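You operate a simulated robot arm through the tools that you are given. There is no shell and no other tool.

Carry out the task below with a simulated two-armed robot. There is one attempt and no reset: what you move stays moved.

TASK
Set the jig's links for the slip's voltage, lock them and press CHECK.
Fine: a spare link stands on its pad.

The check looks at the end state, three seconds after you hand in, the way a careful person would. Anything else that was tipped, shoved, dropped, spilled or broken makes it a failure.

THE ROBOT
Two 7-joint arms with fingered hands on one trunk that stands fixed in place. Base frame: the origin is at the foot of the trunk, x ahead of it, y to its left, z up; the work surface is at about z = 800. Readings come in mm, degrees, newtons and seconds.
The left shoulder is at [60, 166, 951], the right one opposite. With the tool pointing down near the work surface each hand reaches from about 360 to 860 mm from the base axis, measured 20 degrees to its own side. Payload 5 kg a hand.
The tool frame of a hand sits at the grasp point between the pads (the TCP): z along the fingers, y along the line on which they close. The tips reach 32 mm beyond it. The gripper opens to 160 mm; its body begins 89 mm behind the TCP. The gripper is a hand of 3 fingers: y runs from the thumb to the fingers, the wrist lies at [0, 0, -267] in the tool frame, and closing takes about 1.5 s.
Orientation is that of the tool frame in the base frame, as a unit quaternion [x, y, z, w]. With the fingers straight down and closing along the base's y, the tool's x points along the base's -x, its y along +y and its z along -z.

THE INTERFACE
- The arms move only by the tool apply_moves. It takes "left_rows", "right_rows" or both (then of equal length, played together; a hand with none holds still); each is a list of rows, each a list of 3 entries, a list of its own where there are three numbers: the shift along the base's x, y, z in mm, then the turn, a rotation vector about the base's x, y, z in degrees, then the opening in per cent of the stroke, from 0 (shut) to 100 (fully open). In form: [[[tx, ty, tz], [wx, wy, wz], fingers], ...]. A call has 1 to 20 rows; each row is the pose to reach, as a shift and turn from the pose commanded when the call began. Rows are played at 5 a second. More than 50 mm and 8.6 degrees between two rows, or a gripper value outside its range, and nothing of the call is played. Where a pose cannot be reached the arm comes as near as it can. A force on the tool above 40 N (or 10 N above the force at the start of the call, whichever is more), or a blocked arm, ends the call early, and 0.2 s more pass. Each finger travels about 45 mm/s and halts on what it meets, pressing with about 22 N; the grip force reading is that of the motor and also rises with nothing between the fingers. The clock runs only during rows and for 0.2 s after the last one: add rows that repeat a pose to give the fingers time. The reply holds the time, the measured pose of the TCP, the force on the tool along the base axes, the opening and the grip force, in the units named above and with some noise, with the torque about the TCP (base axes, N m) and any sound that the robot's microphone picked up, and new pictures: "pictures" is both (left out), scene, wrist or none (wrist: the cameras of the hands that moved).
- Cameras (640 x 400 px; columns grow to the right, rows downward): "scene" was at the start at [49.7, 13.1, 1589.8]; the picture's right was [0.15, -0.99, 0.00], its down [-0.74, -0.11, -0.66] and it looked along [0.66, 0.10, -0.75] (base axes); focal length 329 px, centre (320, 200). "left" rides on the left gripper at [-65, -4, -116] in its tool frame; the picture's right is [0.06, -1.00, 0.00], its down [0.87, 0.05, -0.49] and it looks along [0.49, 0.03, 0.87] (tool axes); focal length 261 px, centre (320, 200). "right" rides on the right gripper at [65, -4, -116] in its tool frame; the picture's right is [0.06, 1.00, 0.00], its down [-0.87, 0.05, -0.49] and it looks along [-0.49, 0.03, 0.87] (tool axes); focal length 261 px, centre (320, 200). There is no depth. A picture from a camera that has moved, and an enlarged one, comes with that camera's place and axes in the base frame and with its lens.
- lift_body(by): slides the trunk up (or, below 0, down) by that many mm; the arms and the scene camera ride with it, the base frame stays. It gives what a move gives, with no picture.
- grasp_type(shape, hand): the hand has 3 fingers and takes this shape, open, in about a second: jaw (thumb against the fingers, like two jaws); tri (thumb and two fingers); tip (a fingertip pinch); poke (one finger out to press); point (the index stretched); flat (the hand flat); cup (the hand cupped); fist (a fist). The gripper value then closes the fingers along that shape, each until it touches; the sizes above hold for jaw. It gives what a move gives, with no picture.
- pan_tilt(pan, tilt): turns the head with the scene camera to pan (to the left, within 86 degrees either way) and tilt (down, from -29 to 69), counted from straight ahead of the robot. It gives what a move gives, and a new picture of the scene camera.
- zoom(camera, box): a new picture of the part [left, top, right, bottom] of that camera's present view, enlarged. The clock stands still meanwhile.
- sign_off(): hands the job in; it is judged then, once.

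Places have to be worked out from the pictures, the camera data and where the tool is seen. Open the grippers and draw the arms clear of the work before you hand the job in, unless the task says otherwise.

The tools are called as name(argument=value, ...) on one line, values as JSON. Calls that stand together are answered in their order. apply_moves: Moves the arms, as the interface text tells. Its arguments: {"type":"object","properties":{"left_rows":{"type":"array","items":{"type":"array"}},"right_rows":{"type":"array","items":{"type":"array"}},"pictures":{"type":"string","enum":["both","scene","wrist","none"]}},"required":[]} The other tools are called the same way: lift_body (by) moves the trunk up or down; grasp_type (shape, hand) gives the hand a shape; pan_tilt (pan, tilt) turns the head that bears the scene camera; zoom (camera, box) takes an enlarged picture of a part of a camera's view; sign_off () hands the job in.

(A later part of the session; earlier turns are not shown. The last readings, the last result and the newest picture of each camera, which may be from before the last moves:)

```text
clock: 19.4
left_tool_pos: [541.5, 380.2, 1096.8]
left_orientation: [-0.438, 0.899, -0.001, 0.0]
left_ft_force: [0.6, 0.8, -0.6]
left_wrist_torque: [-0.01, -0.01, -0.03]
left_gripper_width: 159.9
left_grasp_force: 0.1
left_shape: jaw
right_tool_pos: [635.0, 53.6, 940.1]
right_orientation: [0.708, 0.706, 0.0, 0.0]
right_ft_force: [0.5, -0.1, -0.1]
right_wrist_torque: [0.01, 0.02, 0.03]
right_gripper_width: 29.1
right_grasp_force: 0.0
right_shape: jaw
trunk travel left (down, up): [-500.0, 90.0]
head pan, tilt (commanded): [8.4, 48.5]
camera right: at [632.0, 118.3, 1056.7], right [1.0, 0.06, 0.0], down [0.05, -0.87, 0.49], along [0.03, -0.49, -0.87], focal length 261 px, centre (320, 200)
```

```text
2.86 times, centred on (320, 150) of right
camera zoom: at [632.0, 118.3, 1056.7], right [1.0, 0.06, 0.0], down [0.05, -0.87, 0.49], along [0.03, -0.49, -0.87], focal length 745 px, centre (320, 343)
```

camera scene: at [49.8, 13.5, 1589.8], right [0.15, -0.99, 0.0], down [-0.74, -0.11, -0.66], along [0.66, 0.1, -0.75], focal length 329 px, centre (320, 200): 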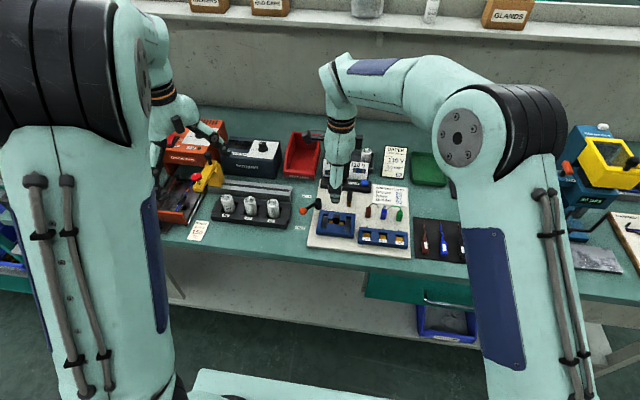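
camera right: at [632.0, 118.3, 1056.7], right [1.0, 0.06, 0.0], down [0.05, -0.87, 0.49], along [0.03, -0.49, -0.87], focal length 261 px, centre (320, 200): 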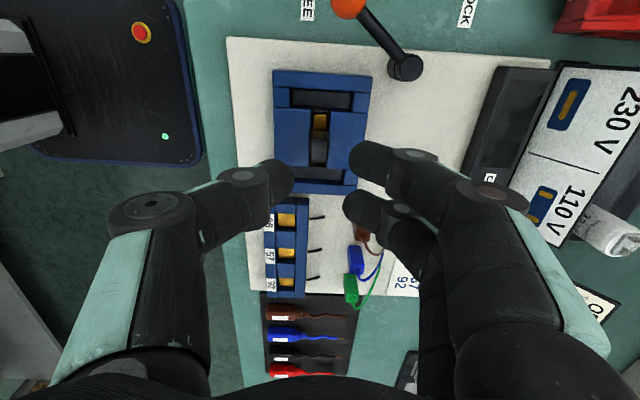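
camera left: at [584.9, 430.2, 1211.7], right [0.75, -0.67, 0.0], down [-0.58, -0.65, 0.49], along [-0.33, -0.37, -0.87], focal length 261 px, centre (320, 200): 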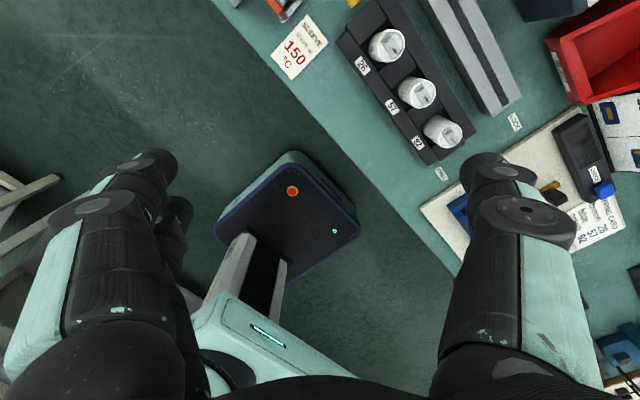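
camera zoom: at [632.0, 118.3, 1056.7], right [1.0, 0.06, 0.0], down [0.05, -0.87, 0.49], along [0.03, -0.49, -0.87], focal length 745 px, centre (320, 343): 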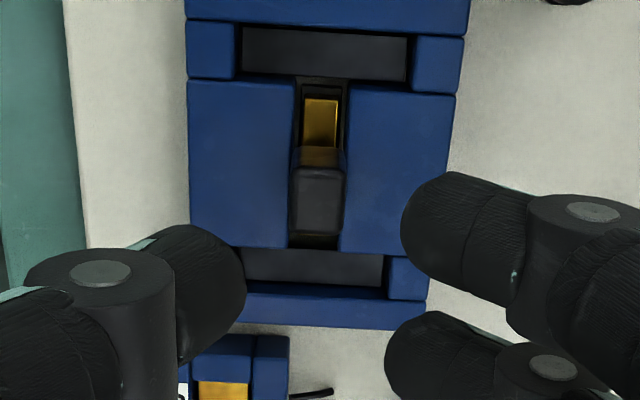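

The close-up puts the knob at (635.5–636.5, 51.7) and confirms the left slot: x 610.5–660.5, y 76.7–92.6. The gap of 29 mm clears the 15 mm knob, so I'll descend to tips about 5 mm above the jig and look again.

apply_moves(right_rows=[[[0, 0, -25], [0, 0, 0], 18], [[0, 0, -45], [0, 0, 0], 18], [[0, 0, -60], [0, 0, 0], 18], [[0, 0, -70], [0, 0, 0], 18], [[0, 0, -76], [0, 0, 0], 18], [[0, 0, -76], [0, 0, 0], 18]], pictures="both")

zoom(camera="right", box=[240, 110, 400, 230])

zoom(camera="scene", box=[300, 180, 370, 245])

```text
clock: 20.8
left_tool_pos: [542.1, 378.9, 1096.3]
left_orientation: [-0.438, 0.899, -0.001, 0.0]
left_ft_force: [0.5, 0.0, -0.2]
left_wrist_torque: [-0.01, -0.03, -0.04]
left_gripper_width: 159.8
left_grasp_force: 0.0
left_shape: jaw
right_tool_pos: [636.5, 53.4, 864.1]
right_orientation: [0.708, 0.707, 0.0, 0.0]
right_ft_force: [-0.6, 0.3, 0.3]
right_wrist_torque: [-0.01, 0.02, 0.02]
right_gripper_width: 29.3
right_grasp_force: 0.1
right_shape: jaw
trunk travel left (down, up): [-500.0, 90.0]
head pan, tilt (commanded): [8.4, 48.5]
camera scene: at [49.7, 13.3, 1589.8], right [0.15, -0.99, 0.0], down [-0.74, -0.11, -0.66], along [0.66, 0.1, -0.75], focal length 329 px, centre (320, 200)
camera right: at [632.2, 117.6, 981.1], right [1.0, 0.06, 0.0], down [0.05, -0.87, 0.49], along [0.03, -0.49, -0.87], focal length 261 px, centre (320, 200)
```

scene: 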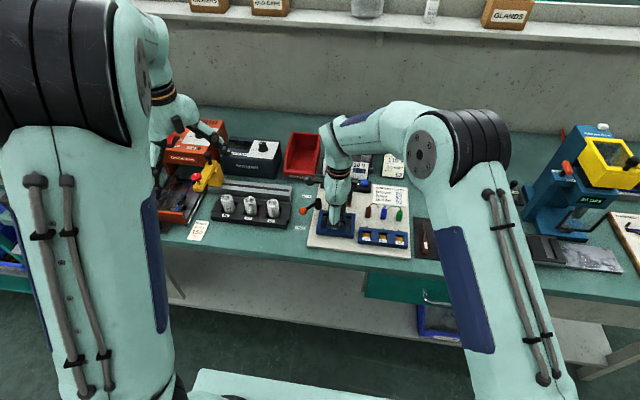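
right: 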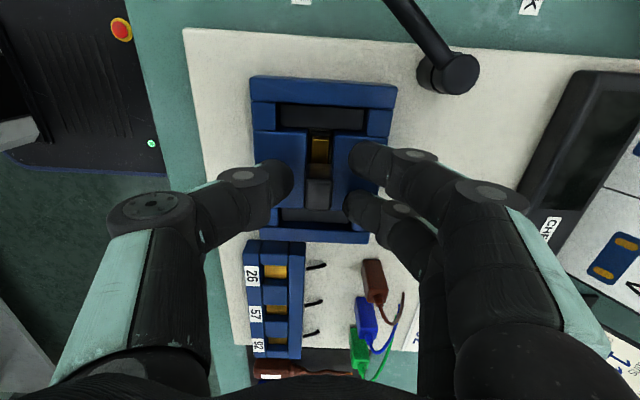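

```text
3.33 times, centred on (320, 170) of right
camera zoom: at [632.2, 117.6, 981.1], right [1.0, 0.06, 0.0], down [0.05, -0.87, 0.49], along [0.03, -0.49, -0.87], focal length 869 px, centre (320, 300)
```

zoom: 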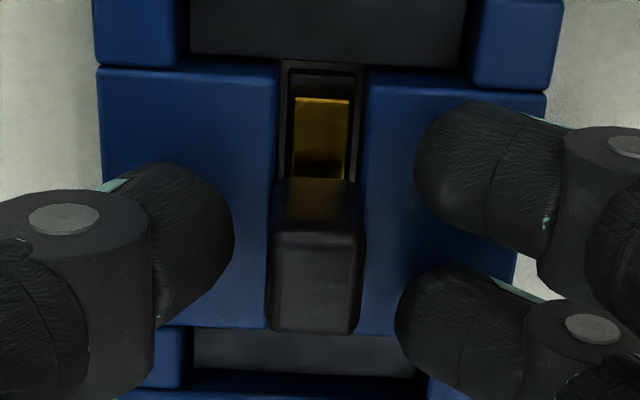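

```text
6.15 times, centred on (335, 212) of scene
camera zoom: at [49.7, 13.3, 1589.8], right [0.15, -0.99, 0.0], down [-0.74, -0.11, -0.66], along [0.66, 0.1, -0.75], focal length 2024 px, centre (228, 123)
```

zoom: 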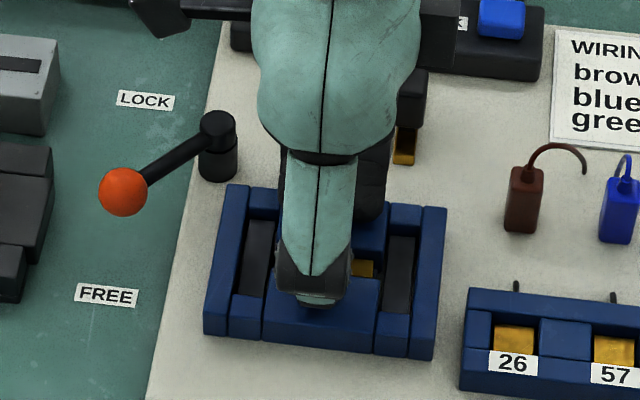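

The knob sits centred between thumb and the two fingers with no contact force. I'll close the grip now.

apply_moves(right_rows=[[[0, 0, 0], [0, 0, 0], 12], [[0, 0, 0], [0, 0, 0], 6], [[0, 0, 0], [0, 0, 0], 2], [[0, 0, 0], [0, 0, 0], 2], [[0, 0, 0], [0, 0, 0], 2], [[0, 0, 0], [0, 0, 0], 2]], pictures="wrist")

zoom(camera="right", box=[240, 110, 400, 230])

```text
clock: 22.2
left_tool_pos: [541.6, 379.4, 1095.4]
left_orientation: [-0.438, 0.899, 0.001, 0.0]
left_ft_force: [-0.4, 0.6, 0.3]
left_wrist_torque: [-0.04, 0.01, 0.0]
left_gripper_width: 159.7
left_grasp_force: 0.0
left_shape: jaw
right_tool_pos: [634.7, 52.2, 865.6]
right_orientation: [0.707, 0.707, 0.0, 0.0]
right_ft_force: [-3.1, -0.2, -0.7]
right_wrist_torque: [0.0, 0.1, 0.11]
right_gripper_width: 6.2
right_grasp_force: 21.9
right_shape: jaw
trunk travel left (down, up): [-500.0, 90.0]
head pan, tilt (commanded): [8.4, 48.5]
camera right: at [631.9, 117.8, 981.2], right [1.0, 0.06, 0.0], down [0.05, -0.87, 0.49], along [0.03, -0.49, -0.87], focal length 261 px, centre (320, 200)
```

right: 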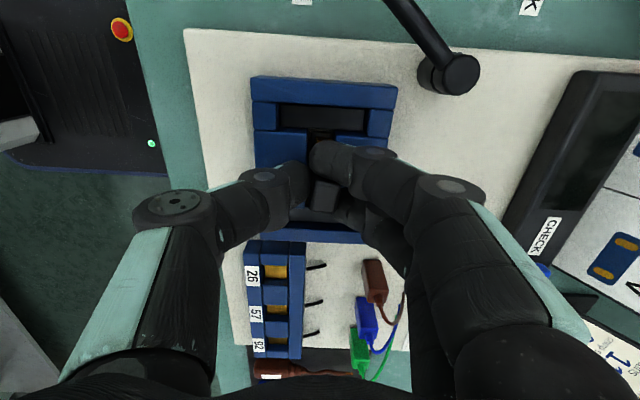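

```text
3.33 times, centred on (320, 170) of right
camera zoom: at [631.9, 117.8, 981.2], right [1.0, 0.06, 0.0], down [0.05, -0.87, 0.49], along [0.03, -0.49, -0.87], focal length 869 px, centre (320, 300)
```

zoom: 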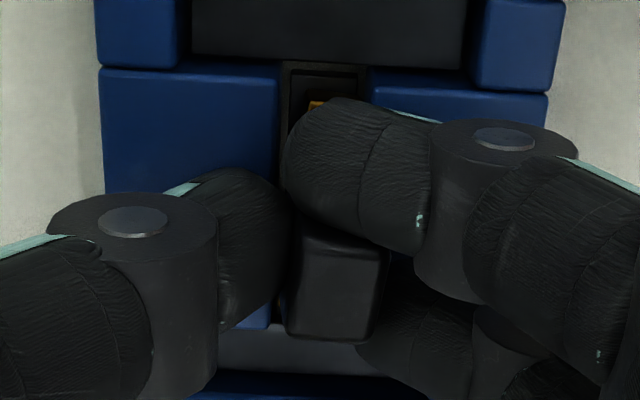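

The upper finger slipped past the 20 mm knob's edge — the two jaw fingers stand too far apart for it, and the knob was twisted a little. I'll open, lift off and try the fingertip-pinch shape instead.

apply_moves(right_rows=[[[0, 0, 0], [0, 0, 0], 8], [[0, 0, 0], [0, 0, 0], 14], [[0, 0, 0], [0, 0, 0], 20], [[0, 0, 0], [0, 0, 0], 20], [[0, 0, 0], [0, 0, 0], 20]], pictures="none")

zoom(camera="right", box=[240, 110, 400, 230])

```text
clock: 23.4
left_tool_pos: [542.1, 379.9, 1096.3]
left_orientation: [-0.438, 0.899, 0.0, 0.0]
left_ft_force: [-0.4, -0.1, 0.1]
left_wrist_torque: [0.01, 0.01, 0.01]
left_gripper_width: 159.7
left_grasp_force: 0.0
left_shape: jaw
right_tool_pos: [635.5, 53.4, 863.9]
right_orientation: [0.708, 0.707, 0.0, 0.0]
right_ft_force: [-0.8, 0.4, 0.5]
right_wrist_torque: [0.02, 0.0, 0.02]
right_gripper_width: 31.6
right_grasp_force: 0.1
right_shape: jaw
trunk travel left (down, up): [-500.0, 90.0]
head pan, tilt (commanded): [8.4, 48.5]
```

```text
3.33 times, centred on (320, 170) of right
camera zoom: at [632.1, 117.7, 981.3], right [1.0, 0.06, 0.0], down [0.05, -0.87, 0.49], along [0.03, -0.49, -0.87], focal length 869 px, centre (320, 300)
```

zoom: 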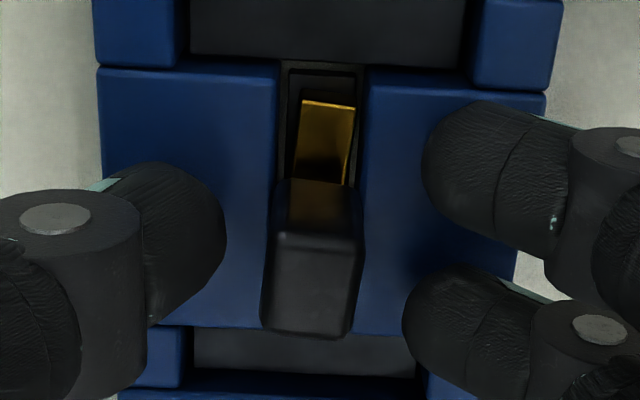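

The link is still seated, only turned a few degrees within the slot's play. I'll raise the hand and switch to the tip shape.

apply_moves(right_rows=[[[0, 0, 30], [0, 0, 0], 20], [[0, 0, 60], [0, 0, 0], 20], [[0, 0, 96], [0, 0, 0], 20], [[0, 0, 96], [0, 0, 0], 20]], pictures="none")

grasp_type(hand="right", shape="tip")

zoom(camera="right", box=[0, 0, 640, 400])

```text
clock: 24.4
left_tool_pos: [541.4, 378.9, 1094.8]
left_orientation: [-0.438, 0.899, 0.0, 0.0]
left_ft_force: [-0.2, -0.1, 0.1]
left_wrist_torque: [-0.01, 0.03, 0.0]
left_gripper_width: 159.9
left_grasp_force: 0.0
left_shape: jaw
right_tool_pos: [638.0, 52.7, 960.5]
right_orientation: [0.707, 0.707, 0.0, 0.0]
right_ft_force: [0.3, -0.2, -0.1]
right_wrist_torque: [0.0, -0.03, -0.01]
right_gripper_width: 31.8
right_grasp_force: 0.1
right_shape: jaw
trunk travel left (down, up): [-500.0, 90.0]
head pan, tilt (commanded): [8.4, 48.5]
```

```text
clock: 25.3
left_tool_pos: [542.1, 378.2, 1095.8]
left_orientation: [-0.439, 0.899, -0.001, 0.0]
left_ft_force: [-0.1, -0.3, 0.0]
left_wrist_torque: [0.0, -0.02, -0.02]
left_gripper_width: 159.9
left_grasp_force: 0.1
left_shape: jaw
right_tool_pos: [637.7, 52.2, 960.7]
right_orientation: [0.709, 0.706, 0.001, 0.0]
right_ft_force: [-0.3, 0.0, 0.6]
right_wrist_torque: [0.04, -0.03, 0.01]
right_gripper_width: 159.8
right_grasp_force: 0.1
right_shape: tip
trunk travel left (down, up): [-500.0, 90.0]
head pan, tilt (commanded): [8.4, 48.5]
```

```text
1.00 times, centred on (320, 200) of right (not enlarged: the box is as wide or as high as the picture)
camera zoom: at [633.0, 117.4, 1077.3], right [1.0, 0.06, 0.0], down [0.05, -0.87, 0.49], along [0.03, -0.49, -0.87], focal length 261 px, centre (320, 200)
```

zoom: 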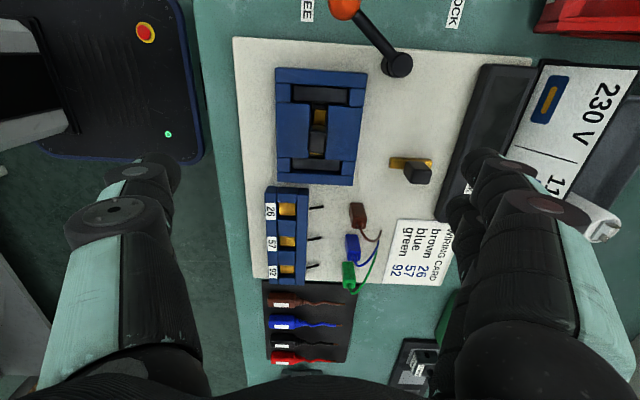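

In tip shape the hand is fully open; I'll close it to about 18 % up here to see which fingers meet.

apply_moves(right_rows=[[[0, 0, 0], [0, 0, 0], 70], [[0, 0, 0], [0, 0, 0], 45], [[0, 0, 0], [0, 0, 0], 25], [[0, 0, 0], [0, 0, 0], 18], [[0, 0, 0], [0, 0, 0], 18], [[0, 0, 0], [0, 0, 0], 18], [[0, 0, 0], [0, 0, 0], 18], [[0, 0, 0], [0, 0, 0], 18]], pictures="wrist")

zoom(camera="right", box=[220, 80, 420, 220])

```text
clock: 27.1
left_tool_pos: [541.5, 379.5, 1095.6]
left_orientation: [-0.438, 0.899, 0.0, 0.0]
left_ft_force: [0.4, 0.6, -0.5]
left_wrist_torque: [0.0, 0.03, -0.01]
left_gripper_width: 159.9
left_grasp_force: 0.1
left_shape: jaw
right_tool_pos: [636.4, 51.8, 961.6]
right_orientation: [0.708, 0.706, 0.0, 0.0]
right_ft_force: [-0.1, -0.5, -0.5]
right_wrist_torque: [-0.01, 0.02, 0.01]
right_gripper_width: 29.3
right_grasp_force: 0.2
right_shape: tip
trunk travel left (down, up): [-500.0, 90.0]
head pan, tilt (commanded): [8.4, 48.5]
camera right: at [633.1, 117.4, 1077.2], right [1.0, 0.06, 0.0], down [0.05, -0.87, 0.49], along [0.03, -0.49, -0.87], focal length 261 px, centre (320, 200)
```

right: 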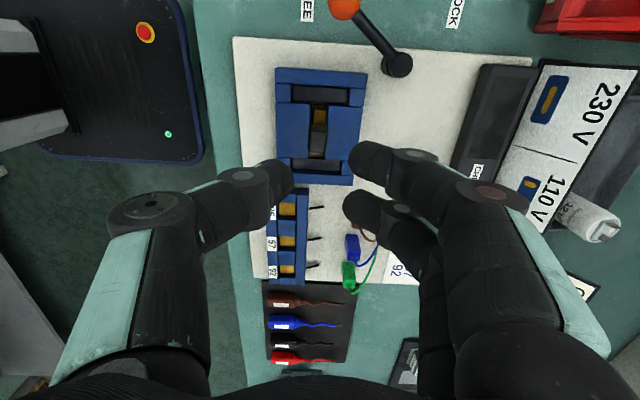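

```text
2.86 times, centred on (320, 150) of right
camera zoom: at [633.1, 117.4, 1077.2], right [1.0, 0.06, 0.0], down [0.05, -0.87, 0.49], along [0.03, -0.49, -0.87], focal length 745 px, centre (320, 343)
```

zoom: 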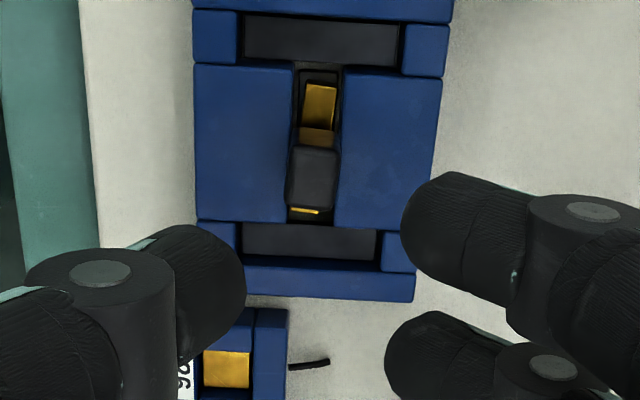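

The tip shape looks the same as jaw at this opening. I'll look at the tri shape too.

grasp_type(hand="right", shape="tri")

apply_moves(right_rows=[[[0, 0, 0], [0, 0, 0], 70], [[0, 0, 0], [0, 0, 0], 45], [[0, 0, 0], [0, 0, 0], 25], [[0, 0, 0], [0, 0, 0], 18], [[0, 0, 0], [0, 0, 0], 18], [[0, 0, 0], [0, 0, 0], 18], [[0, 0, 0], [0, 0, 0], 18], [[0, 0, 0], [0, 0, 0], 18]], pictures="wrist")

zoom(camera="right", box=[220, 80, 420, 220])

```text
clock: 28.0
left_tool_pos: [543.2, 380.2, 1095.4]
left_orientation: [-0.439, 0.898, 0.0, 0.0]
left_ft_force: [-0.6, 0.9, 0.4]
left_wrist_torque: [-0.01, -0.02, 0.05]
left_gripper_width: 159.9
left_grasp_force: 0.0
left_shape: jaw
right_tool_pos: [636.5, 52.0, 960.3]
right_orientation: [0.708, 0.707, 0.0, 0.0]
right_ft_force: [-0.2, 0.0, 0.2]
right_wrist_torque: [0.01, 0.03, 0.01]
right_gripper_width: 159.9
right_grasp_force: 0.0
right_shape: tri
trunk travel left (down, up): [-500.0, 90.0]
head pan, tilt (commanded): [8.4, 48.5]
```

```text
clock: 29.8
left_tool_pos: [542.0, 380.4, 1094.4]
left_orientation: [-0.438, 0.899, 0.0, 0.0]
left_ft_force: [-0.1, -0.4, -0.9]
left_wrist_torque: [0.0, -0.02, -0.03]
left_gripper_width: 159.8
left_grasp_force: 0.0
left_shape: jaw
right_tool_pos: [637.3, 51.1, 961.7]
right_orientation: [0.708, 0.706, -0.001, -0.001]
right_ft_force: [0.7, -0.9, -0.3]
right_wrist_torque: [0.0, 0.04, 0.0]
right_gripper_width: 29.1
right_grasp_force: 0.0
right_shape: tri
trunk travel left (down, up): [-500.0, 90.0]
head pan, tilt (commanded): [8.4, 48.5]
camera right: at [633.1, 117.4, 1077.3], right [1.0, 0.06, 0.0], down [0.05, -0.87, 0.49], along [0.03, -0.49, -0.87], focal length 261 px, centre (320, 200)
```

right: 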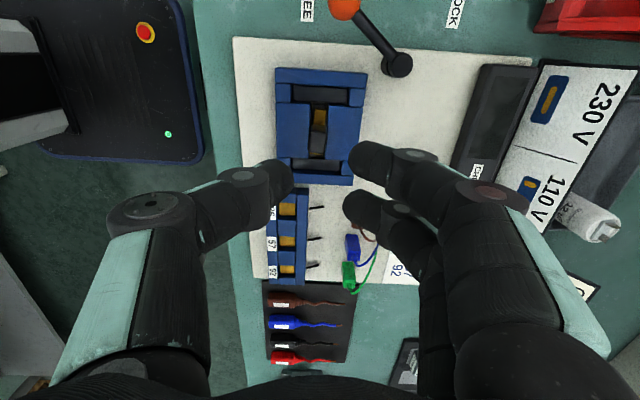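

```text
2.86 times, centred on (320, 150) of right
camera zoom: at [633.1, 117.4, 1077.3], right [1.0, 0.06, 0.0], down [0.05, -0.87, 0.49], along [0.03, -0.49, -0.87], focal length 745 px, centre (320, 343)
```

zoom: 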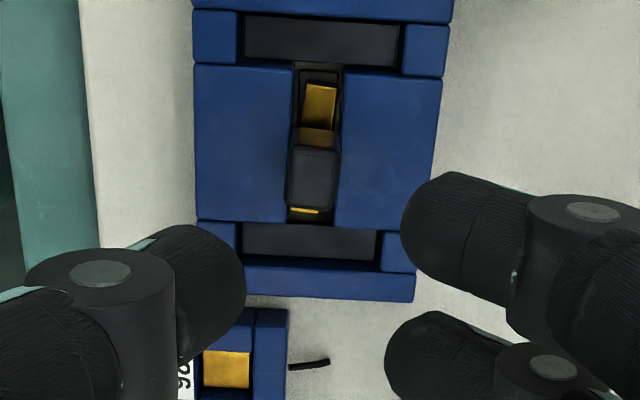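

All three pinch shapes look the same, with the two fingers about 30 mm apart. So I'll pinch with the thumb and just one finger: yawing the hand by +25° and shifting about 7 mm puts the thumb–finger line along x through the knob, the other finger passing clear of it.

grasp_type(hand="right", shape="jaw")

apply_moves(right_rows=[[[-1, 2, 0], [0, 0, 8.4], 70], [[-3, 4, 0], [0, 0, 16.9], 45], [[-4, 6.1, 0], [0, 0, 25.4], 25], [[-4, 6.1, -20], [0, 0, 25.4], 18], [[-4, 6.1, -20], [0, 0, 25.4], 18], [[-4, 6.1, -20], [0, 0, 25.4], 18], [[-4, 6.1, -20], [0, 0, 25.4], 18], [[-4, 6.1, -20], [0, 0, 25.4], 18]], pictures="wrist")

zoom(camera="right", box=[220, 80, 420, 220])

```text
clock: 30.7
left_tool_pos: [542.2, 379.9, 1095.4]
left_orientation: [-0.439, 0.899, 0.0, 0.0]
left_ft_force: [-0.2, 0.4, -0.5]
left_wrist_torque: [0.01, 0.0, 0.01]
left_gripper_width: 159.8
left_grasp_force: 0.2
left_shape: jaw
right_tool_pos: [635.7, 52.0, 960.7]
right_orientation: [0.708, 0.707, 0.0, 0.0]
right_ft_force: [0.0, -0.9, -0.3]
right_wrist_torque: [-0.01, -0.01, 0.02]
right_gripper_width: 159.7
right_grasp_force: 0.1
right_shape: jaw
trunk travel left (down, up): [-500.0, 90.0]
head pan, tilt (commanded): [8.4, 48.5]
```

```text
clock: 32.5
left_tool_pos: [542.4, 380.2, 1096.3]
left_orientation: [-0.438, 0.899, 0.0, 0.0]
left_ft_force: [-0.6, 0.7, -0.5]
left_wrist_torque: [-0.01, 0.0, 0.0]
left_gripper_width: 160.2
left_grasp_force: 0.2
left_shape: jaw
right_tool_pos: [631.3, 57.4, 940.6]
right_orientation: [0.536, 0.844, -0.001, 0.0]
right_ft_force: [-0.3, -0.7, 0.6]
right_wrist_torque: [0.01, 0.02, 0.01]
right_gripper_width: 29.3
right_grasp_force: 0.0
right_shape: jaw
trunk travel left (down, up): [-500.0, 90.0]
head pan, tilt (commanded): [8.4, 48.5]
camera right: at [600.4, 114.7, 1057.3], right [0.88, 0.48, 0.0], down [0.42, -0.76, 0.49], along [0.24, -0.43, -0.87], focal length 261 px, centre (320, 200)
```

right: 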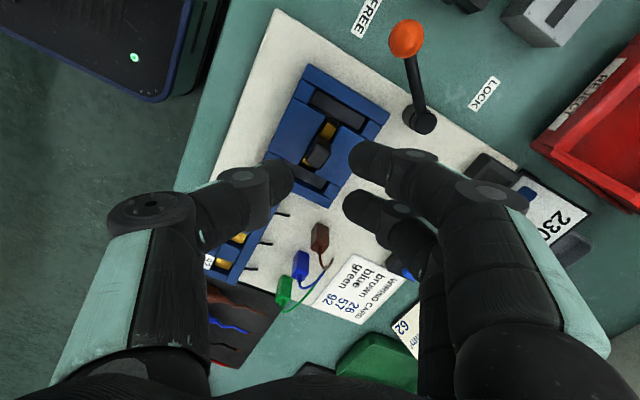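

```text
2.86 times, centred on (320, 150) of right
camera zoom: at [600.4, 114.7, 1057.3], right [0.88, 0.48, 0.0], down [0.42, -0.76, 0.49], along [0.24, -0.43, -0.87], focal length 745 px, centre (320, 343)
```

zoom: 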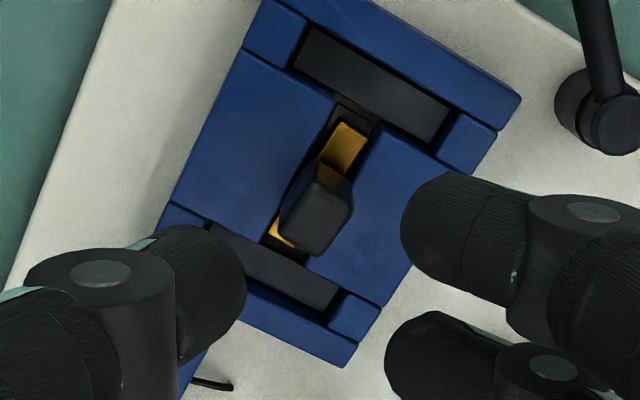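

The thumb and lower finger now lie on either side of the knob; the knob measures (635, 51.4). I'll descend to tip height 832 and check.

apply_moves(right_rows=[[[-0.5, 0.4, -25], [0, 0, 0], 18], [[-0.5, 0.4, -45], [0, 0, 0], 18], [[-0.5, 0.4, -60], [0, 0, 0], 18], [[-0.5, 0.4, -70], [0, 0, 0], 18], [[-0.5, 0.4, -76.6], [0, 0, 0], 18], [[-0.5, 0.4, -76.6], [0, 0, 0], 18]], pictures="wrist")

zoom(camera="right", box=[240, 110, 400, 230])

zoom(camera="scene", box=[310, 195, 360, 240])

```text
clock: 33.9
left_tool_pos: [542.0, 379.2, 1097.3]
left_orientation: [-0.438, 0.899, -0.001, 0.0]
left_ft_force: [-0.3, -0.4, 0.1]
left_wrist_torque: [-0.01, -0.01, 0.02]
left_gripper_width: 159.8
left_grasp_force: 0.1
left_shape: jaw
right_tool_pos: [631.3, 58.6, 864.3]
right_orientation: [0.536, 0.845, 0.0, -0.001]
right_ft_force: [-0.1, 0.4, -0.3]
right_wrist_torque: [-0.01, -0.03, 0.03]
right_gripper_width: 29.2
right_grasp_force: 0.1
right_shape: jaw
trunk travel left (down, up): [-500.0, 90.0]
head pan, tilt (commanded): [8.4, 48.5]
camera right: at [599.8, 115.3, 980.3], right [0.88, 0.48, 0.0], down [0.42, -0.76, 0.49], along [0.24, -0.43, -0.87], focal length 261 px, centre (320, 200)
```

right: 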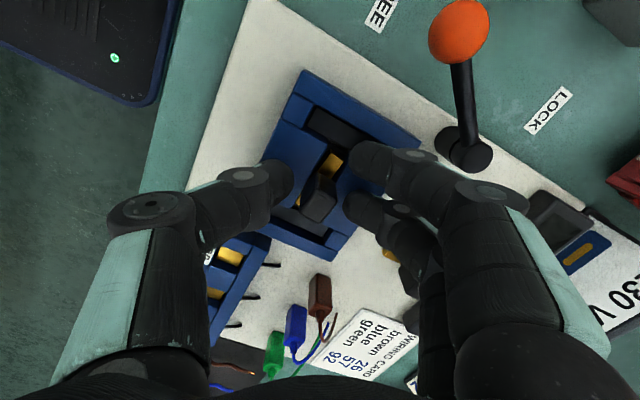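

```text
3.33 times, centred on (320, 170) of right
camera zoom: at [599.8, 115.3, 980.3], right [0.88, 0.48, 0.0], down [0.42, -0.76, 0.49], along [0.24, -0.43, -0.87], focal length 869 px, centre (320, 300)
```

zoom: 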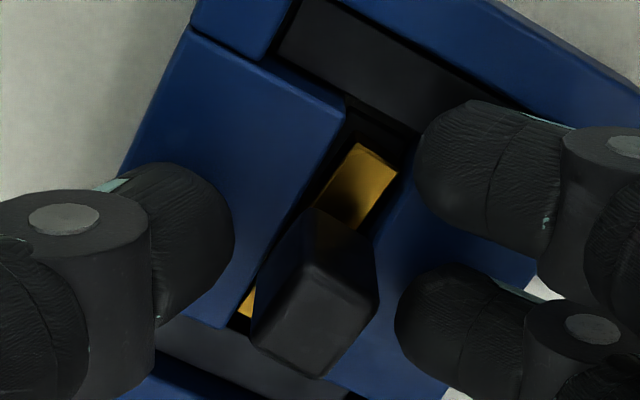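

```text
8.89 times, centred on (335, 218) of scene
camera zoom: at [49.7, 13.3, 1589.8], right [0.15, -0.99, 0.0], down [-0.74, -0.11, -0.66], along [0.66, 0.1, -0.75], focal length 2924 px, centre (187, 44)
```

zoom: 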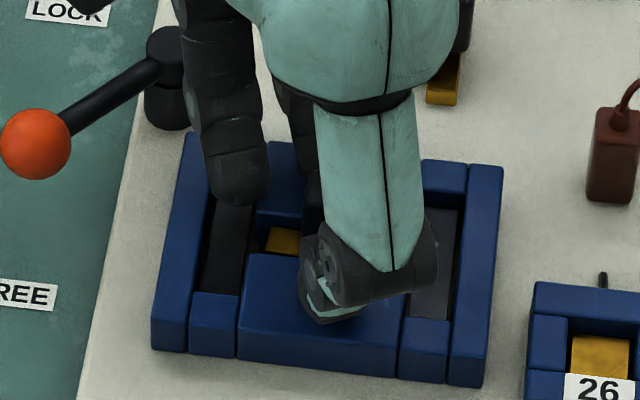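

The knob sits at the midpoint between the thumb and the lower finger. I'll close slowly.

apply_moves(right_rows=[[[0, 0, 0], [0, 0, 0], 14], [[0, 0, 0], [0, 0, 0], 10], [[0, 0, 0], [0, 0, 0], 7], [[0, 0, 0], [0, 0, 0], 4], [[0, 0, 0], [0, 0, 0], 2], [[0, 0, 0], [0, 0, 0], 2], [[0, 0, 0], [0, 0, 0], 2]], pictures="wrist")

zoom(camera="right", box=[240, 110, 400, 230])

```text
clock: 35.5
left_tool_pos: [542.3, 379.3, 1096.0]
left_orientation: [-0.439, 0.899, 0.0, -0.001]
left_ft_force: [0.7, -0.6, 0.7]
left_wrist_torque: [-0.02, 0.02, -0.02]
left_gripper_width: 160.0
left_grasp_force: 0.1
left_shape: jaw
right_tool_pos: [631.4, 57.2, 863.7]
right_orientation: [0.535, 0.845, 0.0, 0.0]
right_ft_force: [0.0, -0.8, -0.7]
right_wrist_torque: [0.02, 0.01, 0.02]
right_gripper_width: 0.8
right_grasp_force: 22.1
right_shape: jaw
trunk travel left (down, up): [-500.0, 90.0]
head pan, tilt (commanded): [8.4, 48.5]
camera right: at [599.9, 115.2, 980.4], right [0.88, 0.48, 0.0], down [0.42, -0.76, 0.49], along [0.24, -0.43, -0.87], focal length 261 px, centre (320, 200)
```

right: 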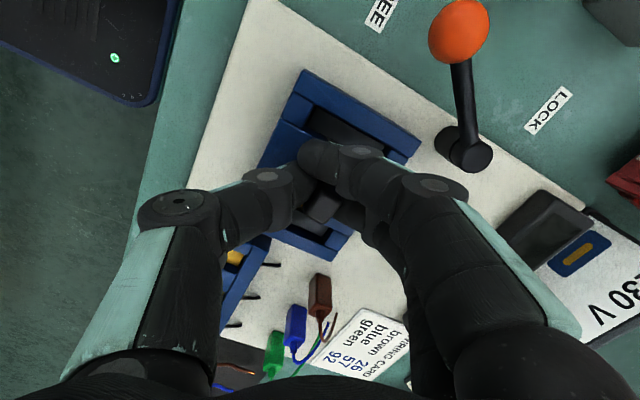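

```text
3.33 times, centred on (320, 170) of right
camera zoom: at [599.9, 115.2, 980.4], right [0.88, 0.48, 0.0], down [0.42, -0.76, 0.49], along [0.24, -0.43, -0.87], focal length 869 px, centre (320, 300)
```

zoom: 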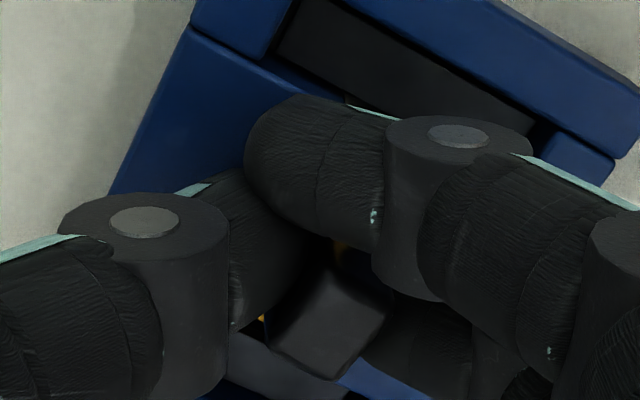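

The knob is now pinched between thumb and lower finger with balanced forces. I'll lift a little and check that the link follows.

apply_moves(right_rows=[[[0, 0, 4], [0, 0, 0], 0], [[0, 0, 8], [0, 0, 0], 0], [[0, 0, 14], [0, 0, 0], 0], [[0, 0, 20], [0, 0, 0], 0], [[0, 0, 20], [0, 0, 0], 0]], pictures="both")

zoom(camera="right", box=[240, 110, 400, 230])

zoom(camera="scene", box=[310, 195, 360, 240])

```text
clock: 36.7
left_tool_pos: [542.5, 378.2, 1096.0]
left_orientation: [-0.438, 0.899, 0.0, -0.001]
left_ft_force: [0.5, 0.4, 0.9]
left_wrist_torque: [0.01, -0.01, -0.02]
left_gripper_width: 160.0
left_grasp_force: 0.0
left_shape: jaw
right_tool_pos: [630.8, 58.2, 884.4]
right_orientation: [0.535, 0.845, 0.0, 0.0]
right_ft_force: [0.9, 0.6, 0.1]
right_wrist_torque: [-0.01, 0.01, -0.01]
right_gripper_width: 0.9
right_grasp_force: 22.5
right_shape: jaw
trunk travel left (down, up): [-500.0, 90.0]
head pan, tilt (commanded): [8.4, 48.5]
camera scene: at [49.8, 13.3, 1589.8], right [0.15, -0.99, 0.0], down [-0.74, -0.11, -0.66], along [0.66, 0.1, -0.75], focal length 329 px, centre (320, 200)
camera right: at [600.3, 115.7, 1000.7], right [0.88, 0.48, 0.0], down [0.42, -0.76, 0.49], along [0.24, -0.43, -0.87], focal length 261 px, centre (320, 200)
```

scene: 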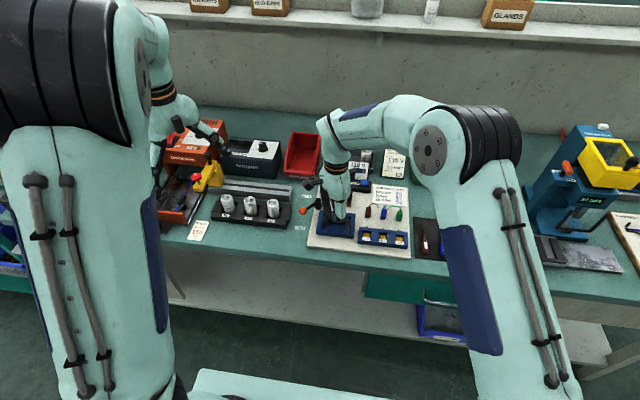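
right: 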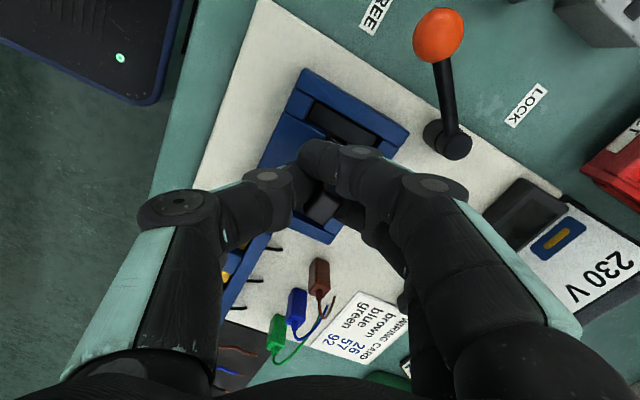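

```text
3.33 times, centred on (320, 170) of right
camera zoom: at [600.3, 115.7, 1000.7], right [0.88, 0.48, 0.0], down [0.42, -0.76, 0.49], along [0.24, -0.43, -0.87], focal length 869 px, centre (320, 300)
```

zoom: 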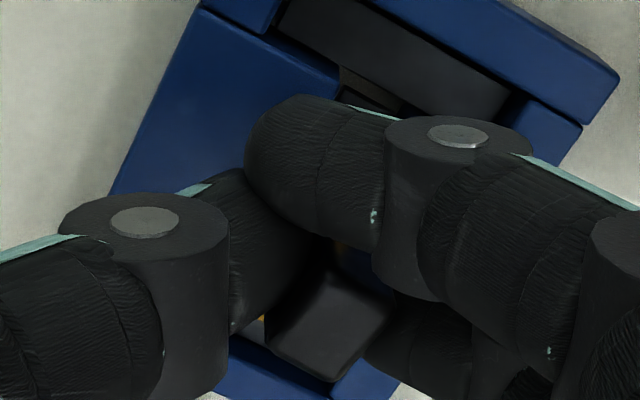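

```text
8.89 times, centred on (335, 218) of scene
camera zoom: at [49.8, 13.3, 1589.8], right [0.15, -0.99, 0.0], down [-0.74, -0.11, -0.66], along [0.66, 0.1, -0.75], focal length 2924 px, centre (187, 44)
```

zoom: 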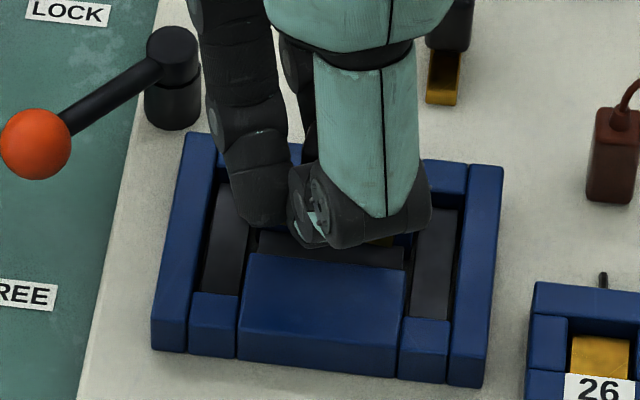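

The centre slot is empty and the knob keeps its place in the hand, so the link is lifted. I'll raise it further and rotate the hand by +90° while moving over the left slot, then inspect the bar's alignment.

apply_moves(right_rows=[[[0, 0, 20], [0, 0, 0], 0], [[0, 0, 46], [0, 0, 0], 0], [[0, 2, 46], [0, 0, 8.2], 0], [[0, 4, 46], [0, 0, 16.4], 0], [[0, 6, 46], [0, 0, 24.6], 0], [[-1, 8, 46], [0, 0, 32.8], 0], [[-1, 10, 46], [0, 0, 41], 0], [[-1, 12, 46], [0, 0, 49.2], 0], [[-2, 14, 46], [0, 0, 57.4], 0], [[-2, 16, 46], [0, 0, 65.6], 0], [[-2, 18, 46], [0, 0, 73.8], 0], [[-3, 20, 46], [0, 0, 82], 0], [[-3.1, 23.2, 46], [0, 0, 90], 0], [[-3.1, 23.2, 46], [0, 0, 90], 0], [[-3.1, 23.2, 46], [0, 0, 90], 0]], pictures="both")

zoom(camera="right", box=[220, 90, 420, 230])

zoom(camera="scene", box=[305, 180, 365, 240])

```text
clock: 39.9
left_tool_pos: [541.8, 380.1, 1095.4]
left_orientation: [-0.438, 0.899, -0.001, 0.0]
left_ft_force: [-0.4, 0.3, 1.2]
left_wrist_torque: [-0.01, 0.02, 0.0]
left_gripper_width: 159.9
left_grasp_force: 0.0
left_shape: jaw
right_tool_pos: [627.8, 81.2, 931.0]
right_orientation: [-0.22, 0.976, 0.0, 0.001]
right_ft_force: [0.4, -0.4, -0.9]
right_wrist_torque: [-0.01, 0.04, 0.0]
right_gripper_width: 0.7
right_grasp_force: 22.6
right_shape: jaw
trunk travel left (down, up): [-500.0, 90.0]
head pan, tilt (commanded): [8.4, 48.5]
camera scene: at [49.8, 13.3, 1589.8], right [0.15, -0.99, 0.0], down [-0.74, -0.11, -0.66], along [0.66, 0.1, -0.75], focal length 329 px, centre (320, 200)
camera right: at [571.6, 50.0, 1046.8], right [-0.48, 0.88, 0.0], down [0.76, 0.42, 0.49], along [0.43, 0.24, -0.87], focal length 261 px, centre (320, 200)
```

scene: 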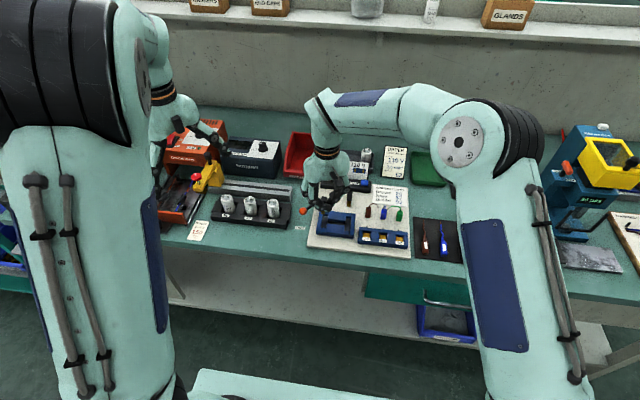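
right: 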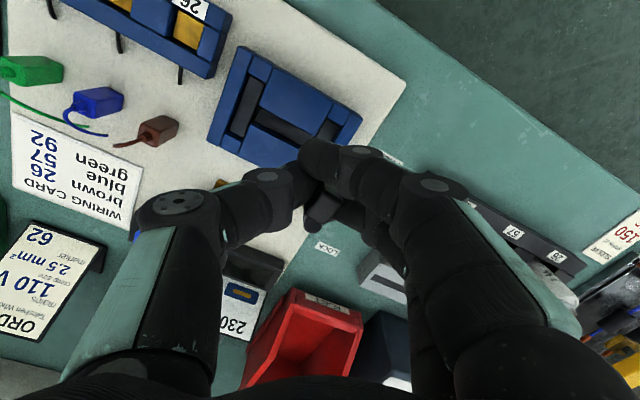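

```text
2.86 times, centred on (320, 160) of right
camera zoom: at [571.6, 50.0, 1046.8], right [-0.48, 0.88, 0.0], down [0.76, 0.42, 0.49], along [0.43, 0.24, -0.87], focal length 745 px, centre (320, 314)
```

zoom: 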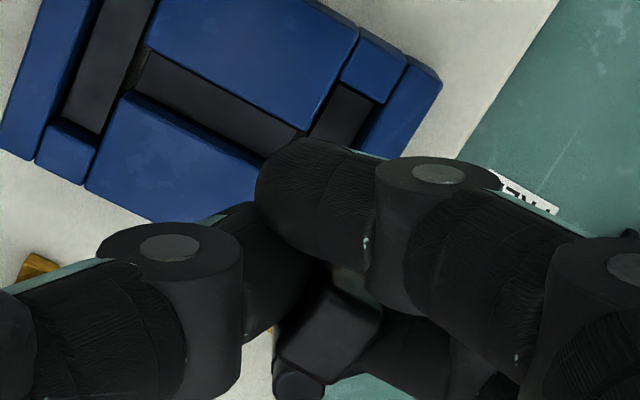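

```text
6.67 times, centred on (335, 210) of scene
camera zoom: at [49.8, 13.3, 1589.8], right [0.15, -0.99, 0.0], down [-0.74, -0.11, -0.66], along [0.66, 0.1, -0.75], focal length 2193 px, centre (220, 133)
```

zoom: 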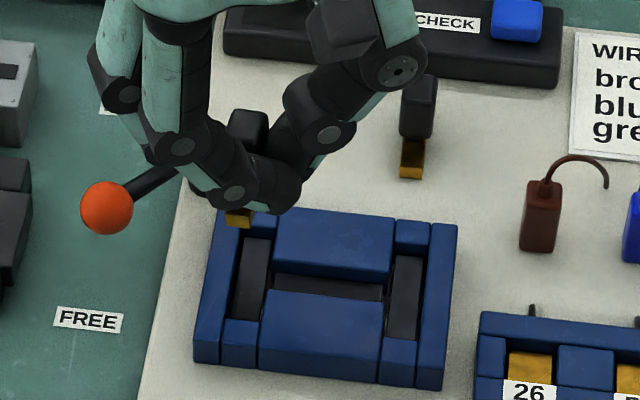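

The link is held and now lies along x. I'll use the left wrist camera as a second viewpoint on the held link and jig.

zoom(camera="left", box=[400, 80, 640, 230])

zoom(camera="scene", box=[315, 188, 350, 220])

```text
2.67 times, centred on (520, 155) of left
camera zoom: at [585.0, 430.0, 1211.7], right [0.75, -0.66, 0.0], down [-0.58, -0.65, 0.49], along [-0.33, -0.37, -0.87], focal length 695 px, centre (-213, 320)
```

zoom: 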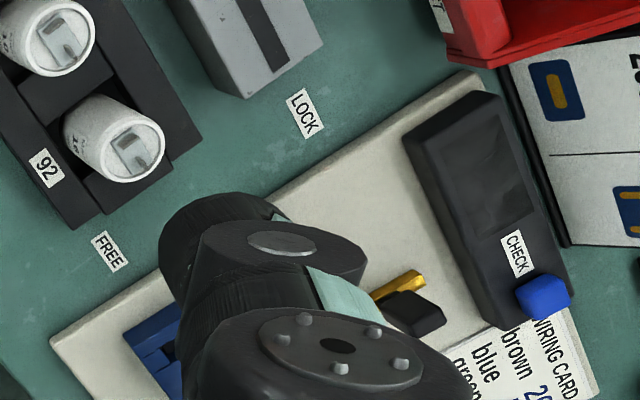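

```text
12.50 times, centred on (332, 204) of scene
camera zoom: at [49.8, 13.3, 1589.8], right [0.15, -0.99, 0.0], down [-0.74, -0.11, -0.66], along [0.66, 0.1, -0.75], focal length 4112 px, centre (164, 150)
```

zoom: 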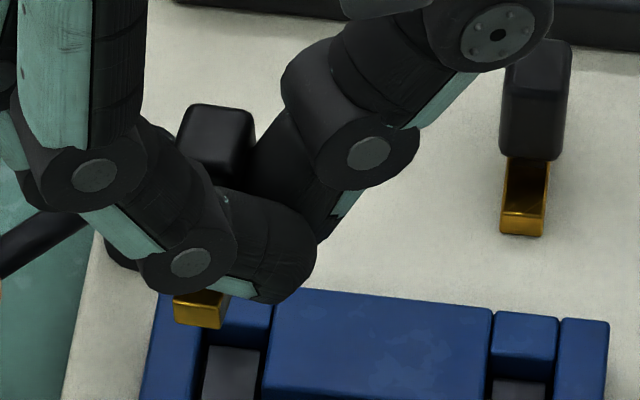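

The bar's front end shows at about (620, 90), so the link sits a few mm toward +y/+x from plan. I'll shift by (−3, −4.3) and lower until the bar is just above the jig, where parallax vanishes, then compare bar and slot.

apply_moves(right_rows=[[[-3, -4.3, -12], [0, 0, 0], 0], [[-3, -4.3, -24], [0, 0, 0], 0], [[-3, -4.3, -34], [0, 0, 0], 0], [[-3, -4.3, -42], [0, 0, 0], 0], [[-3, -4.3, -42], [0, 0, 0], 0]], pictures="wrist")

zoom(camera="scene", box=[315, 200, 355, 238])

zoom(camera="right", box=[220, 90, 420, 230])

zoom(camera="left", box=[420, 120, 560, 220])

```text
clock: 41.1
left_tool_pos: [542.1, 379.0, 1095.8]
left_orientation: [-0.439, 0.899, 0.001, 0.001]
left_ft_force: [0.8, 0.6, 0.0]
left_wrist_torque: [-0.02, 0.02, -0.02]
left_gripper_width: 160.0
left_grasp_force: 0.1
left_shape: jaw
right_tool_pos: [624.7, 76.8, 888.0]
right_orientation: [-0.219, 0.976, -0.001, 0.0]
right_ft_force: [-0.1, -0.8, -0.1]
right_wrist_torque: [0.0, -0.01, 0.0]
right_gripper_width: 0.7
right_grasp_force: 21.6
right_shape: jaw
trunk travel left (down, up): [-500.0, 90.0]
head pan, tilt (commanded): [8.4, 48.5]
camera right: at [568.4, 45.6, 1004.7], right [-0.48, 0.88, 0.0], down [0.76, 0.42, 0.49], along [0.43, 0.24, -0.87], focal length 261 px, centre (320, 200)
```

right: 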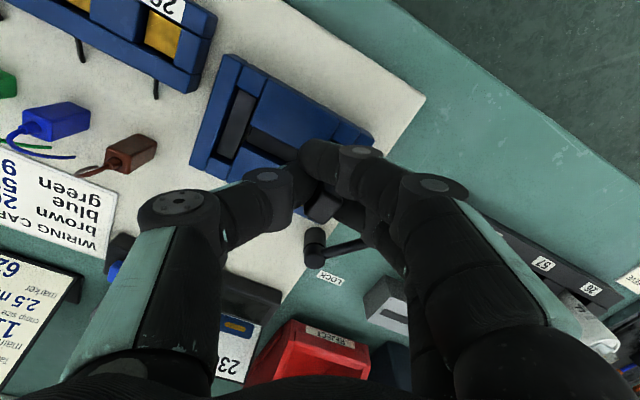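

```text
10.53 times, centred on (335, 219) of scene
camera zoom: at [49.7, 13.2, 1589.8], right [0.15, -0.99, 0.0], down [-0.74, -0.11, -0.66], along [0.66, 0.1, -0.75], focal length 3463 px, centre (162, 0)
```

zoom: 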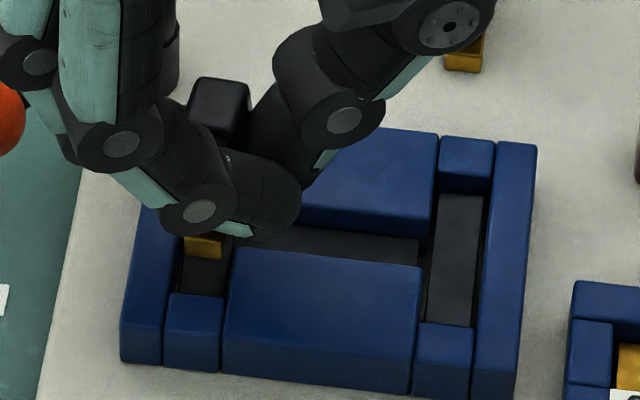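

```text
2.86 times, centred on (320, 160) of right
camera zoom: at [568.4, 45.6, 1004.7], right [-0.48, 0.88, 0.0], down [0.76, 0.42, 0.49], along [0.43, 0.24, -0.87], focal length 745 px, centre (320, 314)
```

zoom: 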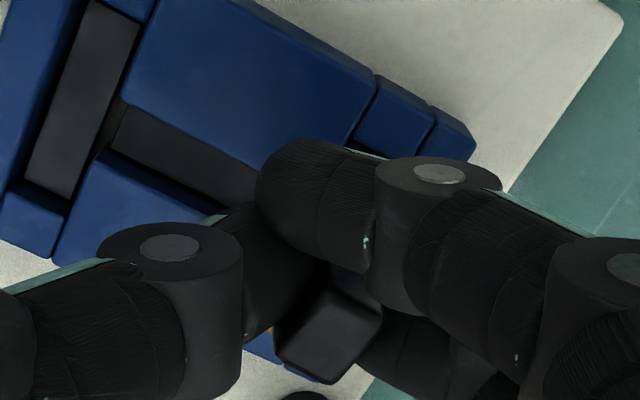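

```text
4.00 times, centred on (490, 170) of left
camera zoom: at [585.0, 430.0, 1211.8], right [0.75, -0.66, 0.0], down [-0.58, -0.65, 0.49], along [-0.33, -0.37, -0.87], focal length 1043 px, centre (-360, 320)
```

zoom: 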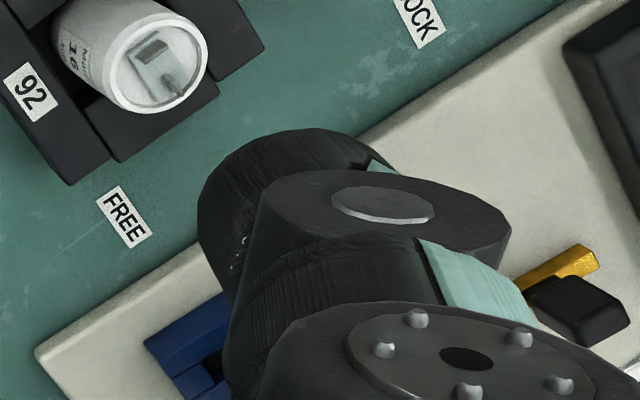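

Bar front end measures about x 615.4 with its left edge at y 90.7, so the bar centre is near (637, 84.7) — nearly over the slot (636.3, 84.65). I'll zoom in tightly to check its yaw against the slot.

zoom(camera="scene", box=[328, 218, 348, 238])

zoom(camera="right", box=[285, 150, 345, 200])

```text
16.00 times, centred on (338, 228) of scene
camera zoom: at [49.7, 13.2, 1589.8], right [0.15, -0.99, 0.0], down [-0.74, -0.11, -0.66], along [0.66, 0.1, -0.75], focal length 5263 px, centre (32, -248)
```

zoom: 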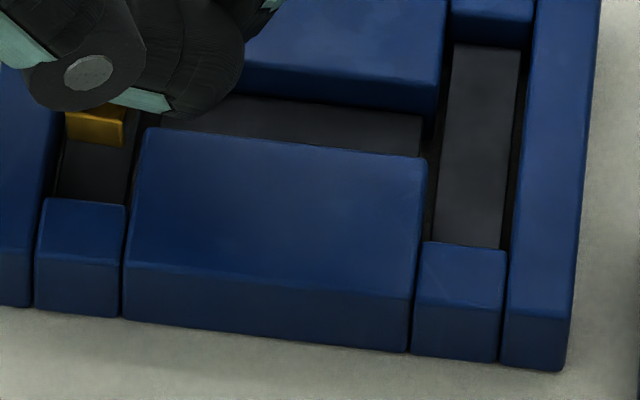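

```text
8.00 times, centred on (315, 175) of right
camera zoom: at [568.4, 45.6, 1004.7], right [-0.48, 0.88, 0.0], down [0.76, 0.42, 0.49], along [0.43, 0.24, -0.87], focal length 2085 px, centre (360, 400)
```

zoom: 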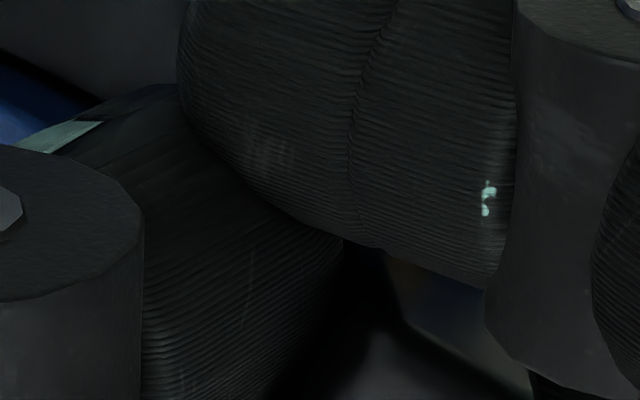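

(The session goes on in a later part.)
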